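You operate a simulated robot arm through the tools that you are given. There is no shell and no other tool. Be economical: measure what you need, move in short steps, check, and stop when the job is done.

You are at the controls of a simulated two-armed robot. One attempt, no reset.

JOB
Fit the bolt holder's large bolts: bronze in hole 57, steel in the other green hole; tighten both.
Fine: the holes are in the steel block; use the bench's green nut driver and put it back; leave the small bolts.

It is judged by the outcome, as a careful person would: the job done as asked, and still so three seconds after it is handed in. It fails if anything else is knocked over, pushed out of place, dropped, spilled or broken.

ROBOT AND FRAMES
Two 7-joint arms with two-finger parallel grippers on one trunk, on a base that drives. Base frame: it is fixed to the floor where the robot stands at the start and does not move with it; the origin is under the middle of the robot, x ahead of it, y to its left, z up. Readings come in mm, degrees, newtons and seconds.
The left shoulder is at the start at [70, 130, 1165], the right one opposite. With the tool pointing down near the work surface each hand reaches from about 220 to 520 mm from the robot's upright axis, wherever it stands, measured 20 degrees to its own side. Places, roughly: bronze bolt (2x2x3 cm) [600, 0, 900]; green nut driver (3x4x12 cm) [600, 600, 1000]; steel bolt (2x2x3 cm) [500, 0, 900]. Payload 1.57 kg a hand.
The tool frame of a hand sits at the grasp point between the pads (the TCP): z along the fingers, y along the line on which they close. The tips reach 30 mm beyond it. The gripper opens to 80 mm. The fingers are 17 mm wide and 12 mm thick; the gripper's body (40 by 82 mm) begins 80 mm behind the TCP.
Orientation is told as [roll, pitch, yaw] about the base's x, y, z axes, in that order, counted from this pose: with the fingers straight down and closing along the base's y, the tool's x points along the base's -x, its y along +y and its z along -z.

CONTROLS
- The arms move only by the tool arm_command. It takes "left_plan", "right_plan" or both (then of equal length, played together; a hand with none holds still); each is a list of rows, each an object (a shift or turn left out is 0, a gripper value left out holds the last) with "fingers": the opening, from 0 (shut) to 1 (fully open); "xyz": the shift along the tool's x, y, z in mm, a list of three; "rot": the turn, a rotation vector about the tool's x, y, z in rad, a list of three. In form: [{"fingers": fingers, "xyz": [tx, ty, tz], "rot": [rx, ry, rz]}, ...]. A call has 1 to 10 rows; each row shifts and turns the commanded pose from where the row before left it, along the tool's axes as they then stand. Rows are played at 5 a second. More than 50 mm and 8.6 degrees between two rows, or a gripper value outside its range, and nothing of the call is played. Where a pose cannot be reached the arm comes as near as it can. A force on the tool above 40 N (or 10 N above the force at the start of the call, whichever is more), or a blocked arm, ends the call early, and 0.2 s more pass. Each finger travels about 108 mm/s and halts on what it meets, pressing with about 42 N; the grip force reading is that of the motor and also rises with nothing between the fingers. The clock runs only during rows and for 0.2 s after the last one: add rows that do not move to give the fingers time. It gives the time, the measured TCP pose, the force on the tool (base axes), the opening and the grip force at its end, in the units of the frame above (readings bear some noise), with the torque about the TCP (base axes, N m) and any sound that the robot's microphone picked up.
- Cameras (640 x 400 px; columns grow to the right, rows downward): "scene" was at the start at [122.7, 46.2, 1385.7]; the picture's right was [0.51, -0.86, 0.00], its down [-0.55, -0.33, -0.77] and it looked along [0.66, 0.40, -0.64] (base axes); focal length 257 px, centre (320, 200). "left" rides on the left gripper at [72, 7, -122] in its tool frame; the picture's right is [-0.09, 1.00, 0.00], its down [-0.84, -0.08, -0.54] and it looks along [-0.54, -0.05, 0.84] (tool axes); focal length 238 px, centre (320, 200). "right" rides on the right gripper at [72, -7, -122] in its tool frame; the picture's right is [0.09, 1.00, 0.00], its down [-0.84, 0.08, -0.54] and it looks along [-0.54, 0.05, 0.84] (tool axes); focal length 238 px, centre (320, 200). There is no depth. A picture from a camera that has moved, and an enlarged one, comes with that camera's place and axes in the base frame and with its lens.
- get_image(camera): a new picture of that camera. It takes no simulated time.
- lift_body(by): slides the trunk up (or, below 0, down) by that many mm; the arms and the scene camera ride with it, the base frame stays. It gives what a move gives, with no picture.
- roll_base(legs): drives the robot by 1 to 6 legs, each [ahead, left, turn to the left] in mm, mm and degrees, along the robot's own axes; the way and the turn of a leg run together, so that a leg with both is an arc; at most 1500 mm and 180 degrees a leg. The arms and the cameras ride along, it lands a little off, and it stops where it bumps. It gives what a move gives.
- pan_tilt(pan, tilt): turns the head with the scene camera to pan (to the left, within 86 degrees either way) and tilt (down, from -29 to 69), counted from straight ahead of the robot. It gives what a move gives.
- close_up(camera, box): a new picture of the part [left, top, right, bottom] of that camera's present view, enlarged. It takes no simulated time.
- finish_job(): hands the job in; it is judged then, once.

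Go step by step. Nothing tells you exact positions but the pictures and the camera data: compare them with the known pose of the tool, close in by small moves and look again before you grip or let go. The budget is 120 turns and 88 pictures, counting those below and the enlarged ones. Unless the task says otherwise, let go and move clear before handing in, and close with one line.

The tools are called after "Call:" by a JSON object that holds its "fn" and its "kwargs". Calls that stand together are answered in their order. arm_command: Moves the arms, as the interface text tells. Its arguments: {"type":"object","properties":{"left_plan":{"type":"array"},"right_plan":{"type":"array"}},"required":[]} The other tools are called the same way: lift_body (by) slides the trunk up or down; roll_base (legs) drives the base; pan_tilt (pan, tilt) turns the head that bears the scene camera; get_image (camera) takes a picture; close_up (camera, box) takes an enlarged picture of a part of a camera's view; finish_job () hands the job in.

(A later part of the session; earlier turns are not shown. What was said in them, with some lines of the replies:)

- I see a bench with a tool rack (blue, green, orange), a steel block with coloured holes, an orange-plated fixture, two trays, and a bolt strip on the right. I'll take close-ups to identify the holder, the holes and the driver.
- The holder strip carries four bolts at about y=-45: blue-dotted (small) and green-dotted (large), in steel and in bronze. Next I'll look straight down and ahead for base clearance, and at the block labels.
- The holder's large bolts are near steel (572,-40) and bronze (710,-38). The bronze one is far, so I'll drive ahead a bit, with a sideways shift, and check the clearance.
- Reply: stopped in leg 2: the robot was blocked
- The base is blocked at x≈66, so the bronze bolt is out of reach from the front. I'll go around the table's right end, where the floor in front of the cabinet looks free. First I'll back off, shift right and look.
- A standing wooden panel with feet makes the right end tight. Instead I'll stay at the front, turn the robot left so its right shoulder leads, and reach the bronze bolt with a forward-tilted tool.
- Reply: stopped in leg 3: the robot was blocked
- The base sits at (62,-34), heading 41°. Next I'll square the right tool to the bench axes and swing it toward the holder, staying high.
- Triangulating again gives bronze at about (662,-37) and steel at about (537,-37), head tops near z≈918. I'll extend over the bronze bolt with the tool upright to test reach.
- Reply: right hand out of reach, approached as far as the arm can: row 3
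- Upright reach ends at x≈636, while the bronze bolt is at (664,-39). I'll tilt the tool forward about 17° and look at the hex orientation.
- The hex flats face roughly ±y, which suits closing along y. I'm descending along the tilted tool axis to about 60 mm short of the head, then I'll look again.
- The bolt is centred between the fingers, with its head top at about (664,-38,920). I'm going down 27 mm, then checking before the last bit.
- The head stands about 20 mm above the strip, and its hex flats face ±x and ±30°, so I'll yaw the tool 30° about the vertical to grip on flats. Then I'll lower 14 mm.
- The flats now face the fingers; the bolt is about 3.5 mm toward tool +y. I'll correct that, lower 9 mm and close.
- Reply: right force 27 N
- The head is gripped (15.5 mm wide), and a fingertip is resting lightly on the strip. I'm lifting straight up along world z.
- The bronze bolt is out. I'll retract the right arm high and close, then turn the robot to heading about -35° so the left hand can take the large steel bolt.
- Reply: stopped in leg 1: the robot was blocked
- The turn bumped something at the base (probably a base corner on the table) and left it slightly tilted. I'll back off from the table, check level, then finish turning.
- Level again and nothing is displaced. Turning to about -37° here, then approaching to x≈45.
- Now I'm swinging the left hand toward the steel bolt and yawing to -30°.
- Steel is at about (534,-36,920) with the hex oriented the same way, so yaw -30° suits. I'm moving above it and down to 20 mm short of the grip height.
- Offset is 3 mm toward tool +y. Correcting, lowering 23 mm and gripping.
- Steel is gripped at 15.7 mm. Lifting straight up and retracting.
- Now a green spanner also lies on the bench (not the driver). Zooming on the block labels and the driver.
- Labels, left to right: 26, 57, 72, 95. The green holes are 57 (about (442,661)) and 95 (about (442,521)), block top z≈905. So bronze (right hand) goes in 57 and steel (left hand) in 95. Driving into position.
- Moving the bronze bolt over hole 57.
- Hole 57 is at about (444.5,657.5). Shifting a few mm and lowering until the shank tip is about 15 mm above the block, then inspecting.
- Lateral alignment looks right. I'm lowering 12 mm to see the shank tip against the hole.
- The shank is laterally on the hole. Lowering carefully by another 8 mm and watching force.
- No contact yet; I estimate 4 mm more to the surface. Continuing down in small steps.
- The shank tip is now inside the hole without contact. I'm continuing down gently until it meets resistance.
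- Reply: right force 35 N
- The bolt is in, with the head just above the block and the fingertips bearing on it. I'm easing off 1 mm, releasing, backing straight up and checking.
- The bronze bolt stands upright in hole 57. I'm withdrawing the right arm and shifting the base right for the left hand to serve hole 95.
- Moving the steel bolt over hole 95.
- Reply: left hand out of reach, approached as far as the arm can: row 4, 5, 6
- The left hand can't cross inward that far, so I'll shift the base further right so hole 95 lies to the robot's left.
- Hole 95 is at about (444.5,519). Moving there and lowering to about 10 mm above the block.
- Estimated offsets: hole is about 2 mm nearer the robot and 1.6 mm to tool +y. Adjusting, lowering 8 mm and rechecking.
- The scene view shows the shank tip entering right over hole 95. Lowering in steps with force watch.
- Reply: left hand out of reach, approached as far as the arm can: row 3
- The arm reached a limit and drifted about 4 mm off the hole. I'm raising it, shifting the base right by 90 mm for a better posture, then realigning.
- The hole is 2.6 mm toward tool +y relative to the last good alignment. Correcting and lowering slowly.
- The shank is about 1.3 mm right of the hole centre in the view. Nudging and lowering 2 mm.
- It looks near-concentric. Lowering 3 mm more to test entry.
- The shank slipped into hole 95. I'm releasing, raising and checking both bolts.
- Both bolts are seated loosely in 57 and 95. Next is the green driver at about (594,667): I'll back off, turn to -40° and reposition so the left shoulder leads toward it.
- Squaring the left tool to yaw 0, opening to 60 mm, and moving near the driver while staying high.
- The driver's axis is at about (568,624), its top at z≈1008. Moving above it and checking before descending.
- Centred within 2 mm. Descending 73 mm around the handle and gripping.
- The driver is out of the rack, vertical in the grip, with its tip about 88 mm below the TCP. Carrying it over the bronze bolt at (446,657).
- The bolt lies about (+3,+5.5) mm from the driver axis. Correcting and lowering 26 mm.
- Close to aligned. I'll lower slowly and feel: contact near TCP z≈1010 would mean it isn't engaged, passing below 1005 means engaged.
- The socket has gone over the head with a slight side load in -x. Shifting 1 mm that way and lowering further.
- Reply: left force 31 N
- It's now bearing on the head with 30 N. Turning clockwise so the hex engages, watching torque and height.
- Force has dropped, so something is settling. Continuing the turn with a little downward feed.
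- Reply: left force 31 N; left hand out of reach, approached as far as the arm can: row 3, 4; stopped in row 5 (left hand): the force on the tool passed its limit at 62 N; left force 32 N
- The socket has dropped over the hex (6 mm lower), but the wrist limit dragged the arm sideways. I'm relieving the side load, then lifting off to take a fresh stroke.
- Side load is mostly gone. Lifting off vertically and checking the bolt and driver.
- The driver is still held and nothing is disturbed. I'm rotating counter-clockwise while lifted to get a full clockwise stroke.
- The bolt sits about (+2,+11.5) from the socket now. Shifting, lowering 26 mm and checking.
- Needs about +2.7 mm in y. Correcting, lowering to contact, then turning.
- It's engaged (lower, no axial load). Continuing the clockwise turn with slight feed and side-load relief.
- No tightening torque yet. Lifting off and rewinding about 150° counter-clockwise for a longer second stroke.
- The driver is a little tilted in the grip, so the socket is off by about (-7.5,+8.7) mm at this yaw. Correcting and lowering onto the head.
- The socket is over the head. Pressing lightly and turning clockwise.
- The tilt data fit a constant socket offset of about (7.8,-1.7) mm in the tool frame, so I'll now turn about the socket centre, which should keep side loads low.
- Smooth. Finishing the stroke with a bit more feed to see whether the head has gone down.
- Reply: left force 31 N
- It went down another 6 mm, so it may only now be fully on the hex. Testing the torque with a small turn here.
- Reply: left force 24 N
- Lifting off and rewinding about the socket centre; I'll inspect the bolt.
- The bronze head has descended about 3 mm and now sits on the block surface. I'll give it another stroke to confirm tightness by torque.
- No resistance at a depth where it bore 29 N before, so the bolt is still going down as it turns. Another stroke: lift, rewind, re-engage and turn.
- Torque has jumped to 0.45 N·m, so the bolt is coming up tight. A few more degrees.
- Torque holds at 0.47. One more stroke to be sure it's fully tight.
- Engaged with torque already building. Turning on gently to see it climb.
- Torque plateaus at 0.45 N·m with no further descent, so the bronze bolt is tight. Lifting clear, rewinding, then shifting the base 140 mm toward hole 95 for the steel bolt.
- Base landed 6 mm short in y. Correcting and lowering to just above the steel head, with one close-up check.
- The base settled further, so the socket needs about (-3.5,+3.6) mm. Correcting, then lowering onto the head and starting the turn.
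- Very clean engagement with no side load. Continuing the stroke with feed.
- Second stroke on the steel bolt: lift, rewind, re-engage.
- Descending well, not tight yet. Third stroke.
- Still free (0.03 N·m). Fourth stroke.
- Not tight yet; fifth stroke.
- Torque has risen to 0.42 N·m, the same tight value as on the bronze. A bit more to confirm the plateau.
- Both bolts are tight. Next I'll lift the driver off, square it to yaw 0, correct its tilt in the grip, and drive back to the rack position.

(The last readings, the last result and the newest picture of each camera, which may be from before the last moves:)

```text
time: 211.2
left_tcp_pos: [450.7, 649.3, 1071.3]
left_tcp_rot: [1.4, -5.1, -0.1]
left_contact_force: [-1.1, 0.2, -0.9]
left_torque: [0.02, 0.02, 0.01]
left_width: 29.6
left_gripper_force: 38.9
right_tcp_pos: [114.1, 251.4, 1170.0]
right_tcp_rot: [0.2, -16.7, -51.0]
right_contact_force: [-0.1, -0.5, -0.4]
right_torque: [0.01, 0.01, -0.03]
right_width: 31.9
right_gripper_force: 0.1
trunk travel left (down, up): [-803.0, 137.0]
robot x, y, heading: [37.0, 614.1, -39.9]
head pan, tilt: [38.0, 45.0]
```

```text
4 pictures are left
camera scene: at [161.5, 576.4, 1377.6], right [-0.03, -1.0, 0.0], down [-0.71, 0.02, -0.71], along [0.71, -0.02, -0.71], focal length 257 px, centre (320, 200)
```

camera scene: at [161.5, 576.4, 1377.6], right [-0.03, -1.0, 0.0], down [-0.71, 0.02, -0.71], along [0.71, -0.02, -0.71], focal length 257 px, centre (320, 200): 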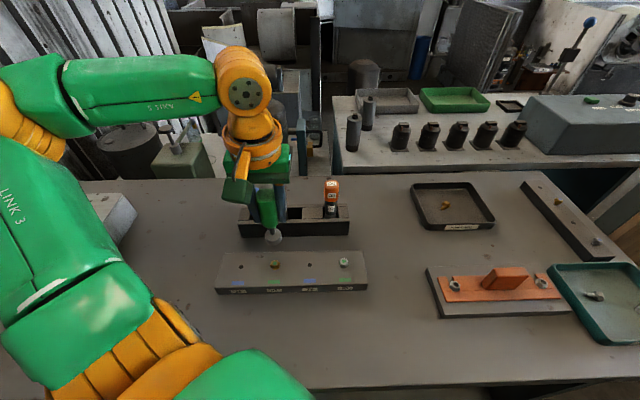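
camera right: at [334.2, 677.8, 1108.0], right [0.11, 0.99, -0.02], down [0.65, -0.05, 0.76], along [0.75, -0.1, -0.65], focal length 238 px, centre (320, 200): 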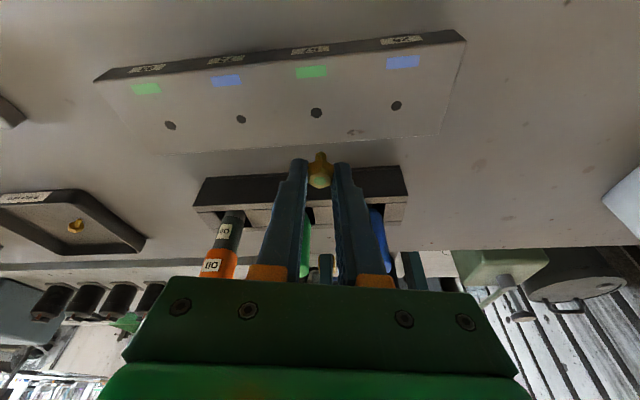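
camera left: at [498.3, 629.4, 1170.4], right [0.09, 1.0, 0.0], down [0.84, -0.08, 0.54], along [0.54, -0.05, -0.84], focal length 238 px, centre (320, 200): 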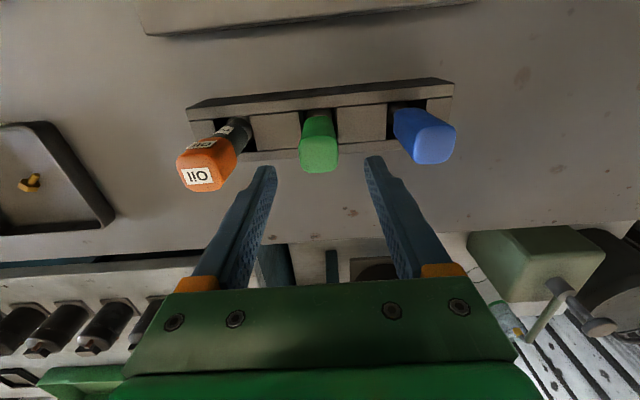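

The driver hangs vertical. Carrying it over its empty middle slot at (568,623).

Call:
{"fn": "arm_command", "kwargs": {"left_plan": [{"xyz": [-38.8, -8.7, 3.5]}, {"xyz": [-38.8, -8.7, 3.5]}, {"xyz": [-38.8, -8.7, 3.5]}, {}, {}]}}

Call:
{"fn": "close_up", "kwargs": {"camera": "scene", "box": [230, 150, 360, 245]}}

```text
time: 212.4
left_tcp_pos: [568.2, 629.4, 1068.1]
left_tcp_rot: [1.4, -5.3, -0.1]
left_contact_force: [0.2, 0.1, -0.9]
left_torque: [-0.01, 0.03, -0.01]
left_width: 29.4
left_gripper_force: 38.9
right_tcp_pos: [115.2, 253.8, 1172.2]
right_tcp_rot: [0.1, -16.8, -51.0]
right_contact_force: [-0.4, -0.6, 0.4]
right_torque: [-0.03, -0.02, -0.03]
right_width: 31.7
right_gripper_force: 0.0
trunk travel left (down, up): [-803.0, 137.0]
robot x, y, heading: [41.3, 611.1, -40.0]
head pan, tilt: [38.0, 45.0]
```

```text
4.21 times, centred on (295, 198) of scene
camera zoom: at [161.2, 579.8, 1377.7], right [-0.03, -1.0, 0.0], down [-0.71, 0.02, -0.71], along [0.71, -0.02, -0.71], focal length 1082 px, centre (425, 210)
```

zoom: 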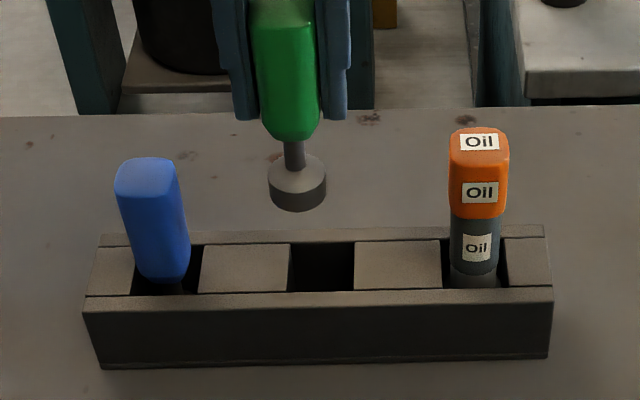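

The socket looks about (+6,+6) mm off the slot, and my tilt correction may be overdone. One left-camera close-up, same crop as the first, will show the true tilt in the grip.

Call:
{"fn": "close_up", "kwargs": {"camera": "left", "box": [220, 40, 420, 220]}}

```text
2.22 times, centred on (320, 130) of left
camera zoom: at [485.0, 632.5, 1183.9], right [0.09, 1.0, 0.03], down [0.78, -0.09, 0.61], along [0.61, -0.03, -0.79], focal length 530 px, centre (320, 356)
```

zoom: 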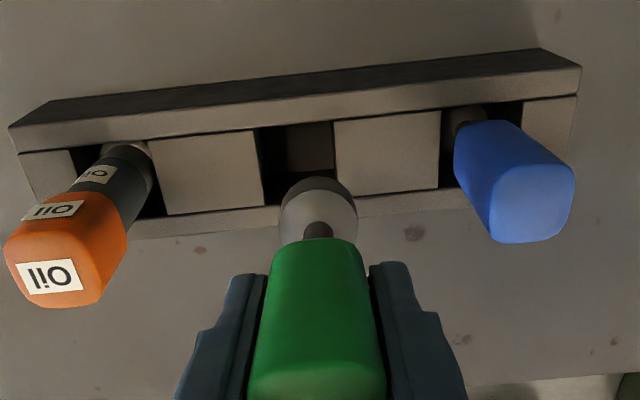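

The true tilt is only about 2.5°, so I'll undo half the pitch and the roll, shift y by -6.5 mm, and lower to just above the slot.

Call:
{"fn": "arm_command", "kwargs": {"left_plan": [{"rot": [0.019, 0.045, 0]}, {"xyz": [0, -6.5, 0]}, {"xyz": [0.9, 0, 20]}, {"xyz": [0.9, 0, 20]}, {}]}}

Call:
{"fn": "close_up", "kwargs": {"camera": "scene", "box": [230, 150, 360, 245]}}

```text
time: 213.6
left_tcp_pos: [567.7, 620.7, 1030.4]
left_tcp_rot: [0.2, -2.7, -0.2]
left_contact_force: [-0.4, 0.4, -1.5]
left_torque: [0.01, -0.02, -0.02]
left_width: 29.5
left_gripper_force: 39.0
right_tcp_pos: [114.6, 253.4, 1172.4]
right_tcp_rot: [0.1, -16.8, -51.1]
right_contact_force: [0.5, 0.7, -0.1]
right_torque: [-0.01, 0.01, 0.01]
right_width: 31.9
right_gripper_force: 0.1
trunk travel left (down, up): [-803.0, 137.0]
robot x, y, heading: [41.5, 614.5, -39.7]
head pan, tilt: [38.0, 45.0]
```

```text
4.21 times, centred on (295, 198) of scene
camera zoom: at [161.4, 579.7, 1377.7], right [-0.03, -1.0, 0.0], down [-0.71, 0.02, -0.71], along [0.71, -0.02, -0.71], focal length 1082 px, centre (425, 210)
```

zoom: 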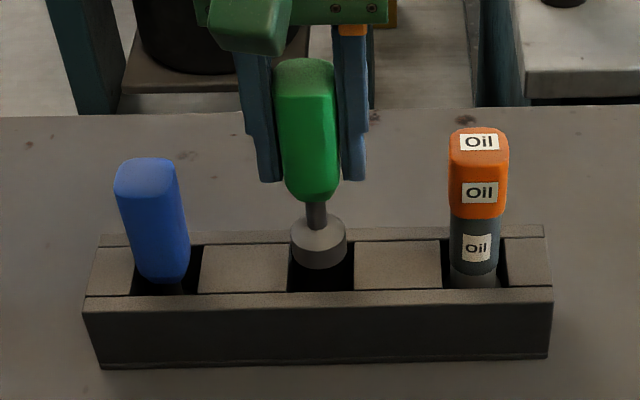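

The socket is centred over the slot. Lowering it back in.

Call:
{"fn": "arm_command", "kwargs": {"left_plan": [{"xyz": [0.5, 0, 12]}, {"xyz": [0.5, 0, 12]}, {"xyz": [0.5, 0, 12]}, {"xyz": [0.4, 0, 9]}, {"xyz": [0.2, 0, 5]}, {}]}}

```text
time: 215.0
left_tcp_pos: [561.6, 621.0, 984.8]
left_tcp_rot: [0.1, -3.0, 0.0]
left_contact_force: [2.1, 1.4, 29.9]
left_torque: [0.06, 0.22, -0.02]
left_width: 29.6
left_gripper_force: 39.2
right_tcp_pos: [107.7, 254.8, 1172.4]
right_tcp_rot: [0.4, -17.1, -51.2]
right_contact_force: [0.3, 0.1, -0.1]
right_torque: [-0.01, 0.02, -0.01]
right_width: 32.1
right_gripper_force: 0.0
trunk travel left (down, up): [-803.0, 137.0]
robot x, y, heading: [38.6, 611.5, -40.0]
head pan, tilt: [38.0, 45.0]
```

Contact came 8 mm above the original height. Checking with a close-up before releasing.

Call:
{"fn": "close_up", "kwargs": {"camera": "scene", "box": [230, 150, 360, 245]}}

```text
4.21 times, centred on (295, 198) of scene
camera zoom: at [153.3, 580.8, 1378.6], right [-0.03, -1.0, 0.0], down [-0.7, 0.02, -0.71], along [0.71, -0.02, -0.7], focal length 1082 px, centre (425, 210)
```

zoom: 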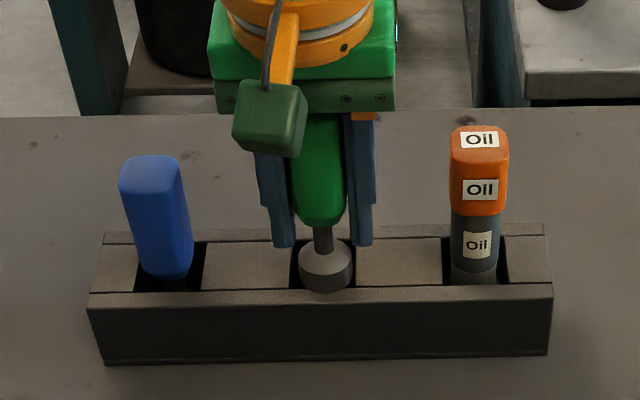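

The socket caught the slot's edge and slid up about 30 mm in the grip. I'll raise 12 mm, let the base settle, nudge (+1.5,-1.5) mm and try again gently.

Call:
{"fn": "arm_command", "kwargs": {"left_plan": [{"xyz": [-0.5, 0, -12]}, {"xyz": [-1.5, -1.5, 0]}, {}, {}]}}

Call:
{"fn": "arm_command", "kwargs": {"left_plan": [{"xyz": [0.2, 0, 4]}, {"xyz": [0.1, 0, 3]}, {"xyz": [0.1, 0, 3]}, {}]}}

```text
time: 216.0
left_tcp_pos: [571.7, 617.9, 992.6]
left_tcp_rot: [0.2, -2.6, -0.2]
left_contact_force: [0.1, 0.7, -1.2]
left_torque: [-0.01, 0.04, 0.03]
left_width: 29.5
left_gripper_force: 39.8
right_tcp_pos: [115.1, 254.2, 1172.1]
right_tcp_rot: [0.0, -16.8, -51.0]
right_contact_force: [0.1, -0.3, -0.1]
right_torque: [-0.03, -0.03, 0.0]
right_width: 32.2
right_gripper_force: 0.0
trunk travel left (down, up): [-803.0, 137.0]
robot x, y, heading: [40.7, 617.1, -39.7]
head pan, tilt: [38.0, 45.0]
```

```text
time: 217.0
left_tcp_pos: [570.9, 619.1, 983.0]
left_tcp_rot: [0.1, -2.6, -0.1]
left_contact_force: [0.7, -0.2, -1.6]
left_torque: [0.0, 0.02, -0.01]
left_width: 29.5
left_gripper_force: 39.5
right_tcp_pos: [114.6, 252.9, 1171.9]
right_tcp_rot: [0.1, -16.8, -51.0]
right_contact_force: [-1.4, 0.0, 0.6]
right_torque: [0.0, -0.03, -0.05]
right_width: 32.2
right_gripper_force: 0.0
trunk travel left (down, up): [-803.0, 137.0]
robot x, y, heading: [44.3, 613.5, -39.7]
head pan, tilt: [38.0, 45.0]
```

No contact at the height where it caught before. Continuing down gently.

Call:
{"fn": "arm_command", "kwargs": {"left_plan": [{"xyz": [0.1, 0, 3]}, {"xyz": [0.1, 0, 3]}, {}]}}

Call:
{"fn": "arm_command", "kwargs": {"left_plan": [{"xyz": [0.1, 0, 3]}, {"xyz": [0.1, 0, 3]}, {}]}}

```text
time: 217.8
left_tcp_pos: [571.0, 618.1, 976.2]
left_tcp_rot: [0.3, -2.6, 0.0]
left_contact_force: [-0.5, 1.0, -2.0]
left_torque: [0.03, 0.0, -0.02]
left_width: 29.7
left_gripper_force: 38.9
right_tcp_pos: [114.6, 253.9, 1172.8]
right_tcp_rot: [0.1, -16.8, -51.0]
right_contact_force: [-0.7, -0.2, -0.8]
right_torque: [0.0, 0.02, 0.0]
right_width: 32.0
right_gripper_force: 0.1
trunk travel left (down, up): [-803.0, 137.0]
robot x, y, heading: [41.0, 612.0, -39.9]
head pan, tilt: [38.0, 45.0]
```

```text
time: 218.6
left_tcp_pos: [569.7, 619.3, 970.6]
left_tcp_rot: [0.3, -2.6, -0.1]
left_contact_force: [0.3, 2.5, 0.4]
left_torque: [0.07, 0.01, -0.05]
left_width: 29.7
left_gripper_force: 38.7
right_tcp_pos: [115.3, 254.8, 1172.2]
right_tcp_rot: [0.2, -16.8, -50.9]
right_contact_force: [-1.0, 0.0, 0.5]
right_torque: [-0.01, 0.03, -0.01]
right_width: 32.1
right_gripper_force: 0.0
trunk travel left (down, up): [-803.0, 137.0]
robot x, y, heading: [42.6, 614.9, -39.9]
head pan, tilt: [38.0, 45.0]
```

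It's inside the slot. Lowering further to bring it near the floor.

Call:
{"fn": "arm_command", "kwargs": {"left_plan": [{"xyz": [0.1, 0.8, 3]}, {"xyz": [0.1, 0, 3]}, {"xyz": [0.1, 0, 2]}, {}]}}

```text
time: 219.6
left_tcp_pos: [570.9, 619.4, 963.0]
left_tcp_rot: [0.3, -2.6, 0.0]
left_contact_force: [0.4, -0.3, 0.2]
left_torque: [-0.02, -0.04, 0.0]
left_width: 29.5
left_gripper_force: 39.1
right_tcp_pos: [114.5, 252.3, 1171.9]
right_tcp_rot: [0.1, -16.8, -51.1]
right_contact_force: [0.5, 0.1, -0.2]
right_torque: [0.01, 0.0, 0.02]
right_width: 32.1
right_gripper_force: 0.0
trunk travel left (down, up): [-803.0, 137.0]
robot x, y, heading: [39.5, 611.1, -40.0]
head pan, tilt: [38.0, 45.0]
```

Call:
{"fn": "arm_command", "kwargs": {"left_plan": [{"xyz": [0.1, 0, 2]}, {"xyz": [0, 0, 1.5]}, {}]}}

Call:
{"fn": "arm_command", "kwargs": {"left_plan": [{"fingers": 0.385}, {}, {}, {"fingers": 0.45}, {"fingers": 0.6}, {}]}}

Call:
{"fn": "close_up", "kwargs": {"camera": "scene", "box": [200, 140, 390, 300]}}

```text
time: 220.4
left_tcp_pos: [570.5, 619.9, 961.6]
left_tcp_rot: [-0.1, -3.3, 0.0]
left_contact_force: [-0.2, 1.8, 13.7]
left_torque: [0.1, 0.05, -0.02]
left_width: 29.3
left_gripper_force: 39.1
right_tcp_pos: [111.4, 253.5, 1173.1]
right_tcp_rot: [0.2, -17.0, -51.2]
right_contact_force: [0.8, -1.0, 0.4]
right_torque: [0.01, -0.02, 0.0]
right_width: 32.1
right_gripper_force: 0.1
trunk travel left (down, up): [-803.0, 137.0]
robot x, y, heading: [43.5, 614.2, -39.6]
head pan, tilt: [38.0, 45.0]
stopped in row 3 (left hand): the force on the tool passed its limit at 42 N (the readings are from after the stop); the commanded pose is now the measured one
```

```text
time: 221.8
left_tcp_pos: [568.5, 619.1, 962.0]
left_tcp_rot: [-0.1, -3.4, 0.0]
left_contact_force: [5.2, 0.0, 21.5]
left_torque: [0.13, -0.02, -0.06]
left_width: 45.4
left_gripper_force: 0.0
right_tcp_pos: [110.3, 253.1, 1172.5]
right_tcp_rot: [0.2, -16.9, -51.1]
right_contact_force: [0.3, 0.2, 0.3]
right_torque: [0.03, 0.01, -0.01]
right_width: 32.1
right_gripper_force: 0.0
trunk travel left (down, up): [-803.0, 137.0]
robot x, y, heading: [45.7, 608.7, -40.2]
head pan, tilt: [38.0, 45.0]
```

```text
refused: no pictures are left
```

The driver has been released in its slot, with the fingertips only resting on the rack blocks. No pictures remain, so I'll withdraw straight up slowly, watching forces for any snag.

Call:
{"fn": "arm_command", "kwargs": {"left_plan": [{"xyz": [-0.1, 0, -2]}, {"xyz": [-0.2, 0, -3]}, {}]}}

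Call:
{"fn": "arm_command", "kwargs": {"left_plan": [{"fingers": 0.65}, {}, {"xyz": [-0.6, 0, -10]}, {"xyz": [-0.6, 0, -10]}, {}]}}

```text
time: 222.6
left_tcp_pos: [572.2, 618.2, 963.6]
left_tcp_rot: [0.0, -3.0, 0.1]
left_contact_force: [0.7, 0.2, -0.5]
left_torque: [-0.03, -0.03, 0.03]
left_width: 47.7
left_gripper_force: 0.1
right_tcp_pos: [114.6, 252.8, 1171.3]
right_tcp_rot: [0.0, -16.8, -51.0]
right_contact_force: [0.4, -1.3, -0.6]
right_torque: [0.01, -0.01, -0.01]
right_width: 31.7
right_gripper_force: 0.0
trunk travel left (down, up): [-803.0, 137.0]
robot x, y, heading: [39.1, 608.6, -40.0]
head pan, tilt: [38.0, 45.0]
```

```text
time: 223.8
left_tcp_pos: [571.9, 619.6, 985.2]
left_tcp_rot: [0.0, -3.1, -0.2]
left_contact_force: [1.2, -0.2, 0.3]
left_torque: [0.0, -0.02, 0.0]
left_width: 52.1
left_gripper_force: 0.0
right_tcp_pos: [113.9, 253.5, 1172.1]
right_tcp_rot: [0.1, -16.8, -51.1]
right_contact_force: [-0.5, -0.7, -0.1]
right_torque: [0.01, -0.02, 0.0]
right_width: 31.9
right_gripper_force: 0.0
trunk travel left (down, up): [-803.0, 137.0]
robot x, y, heading: [42.2, 608.8, -39.6]
head pan, tilt: [38.0, 45.0]
```

Free of contact. A quick feel-check: I'll close the fingers just above where the driver's top (z≈1008) should be, to confirm it sat fully down.

Call:
{"fn": "arm_command", "kwargs": {"left_plan": [{"xyz": [-1.5, 0, -30]}, {"xyz": [-1.5, 0, -29]}, {"fingers": 0.2}, {}, {}, {}]}}

```text
time: 225.2
left_tcp_pos: [570.4, 618.4, 1043.2]
left_tcp_rot: [0.1, -3.0, 0.0]
left_contact_force: [-0.5, -0.2, -0.3]
left_torque: [-0.01, 0.01, 0.02]
left_width: 16.0
left_gripper_force: 0.0
right_tcp_pos: [114.9, 253.3, 1172.3]
right_tcp_rot: [0.0, -16.7, -51.0]
right_contact_force: [-0.2, 0.6, 0.4]
right_torque: [-0.01, 0.01, 0.01]
right_width: 31.8
right_gripper_force: 0.0
trunk travel left (down, up): [-803.0, 137.0]
robot x, y, heading: [42.6, 608.4, -39.7]
head pan, tilt: [38.0, 45.0]
```

Nothing at that height, so the driver has dropped fully into its slot. Retreating up and back, then moving the base clear.

Call:
{"fn": "arm_command", "kwargs": {"left_plan": [{"xyz": [0, 0, -40]}, {"xyz": [0, 0, -40]}, {"xyz": [40, 0, -20]}, {"xyz": [40, 0, 0]}, {"xyz": [40, 0, 0]}, {"xyz": [40, 0, 0]}, {}]}}

Call:
{"fn": "roll_base", "kwargs": {"legs": [[-60, -50, 0]]}}

```text
time: 226.8
left_tcp_pos: [403.5, 617.9, 1132.3]
left_tcp_rot: [0.0, -2.9, 0.0]
left_contact_force: [0.7, 0.8, 1.2]
left_torque: [0.01, 0.01, 0.0]
left_width: 16.0
left_gripper_force: 0.2
right_tcp_pos: [115.6, 253.9, 1172.4]
right_tcp_rot: [0.1, -16.8, -51.1]
right_contact_force: [-0.3, 0.0, 0.0]
right_torque: [0.0, 0.02, 0.0]
right_width: 32.1
right_gripper_force: 0.1
trunk travel left (down, up): [-803.0, 137.0]
robot x, y, heading: [46.3, 612.3, -39.7]
head pan, tilt: [38.0, 45.0]
```

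```text
time: 227.8
left_tcp_pos: [331.2, 619.4, 1132.4]
left_tcp_rot: [0.0, -2.8, 0.0]
left_contact_force: [0.1, 0.0, 0.0]
left_torque: [0.01, 0.01, 0.01]
left_width: 16.3
left_gripper_force: 0.1
right_tcp_pos: [41.5, 254.4, 1172.6]
right_tcp_rot: [-0.2, -16.6, -50.9]
right_contact_force: [0.2, -0.1, -0.5]
right_torque: [0.02, 0.04, -0.01]
right_width: 32.1
right_gripper_force: 0.0
trunk travel left (down, up): [-803.0, 137.0]
robot x, y, heading: [-35.3, 612.8, -39.9]
head pan, tilt: [38.0, 45.0]
```

Both bolts are tight, the driver is back in its slot, and both hands are clear, so I'm handing in.

Call:
{"fn": "finish_job", "kwargs": {}}

```text
The job is handed in.
```

The large bronze bolt is in hole 57 and the large steel bolt in hole 95, both tightened until the torque levelled off at about 0.45 N·m; the green nut driver is back in its rack slot (checked by touch only, as I had run out of pictures) and the small bolts were left alone.
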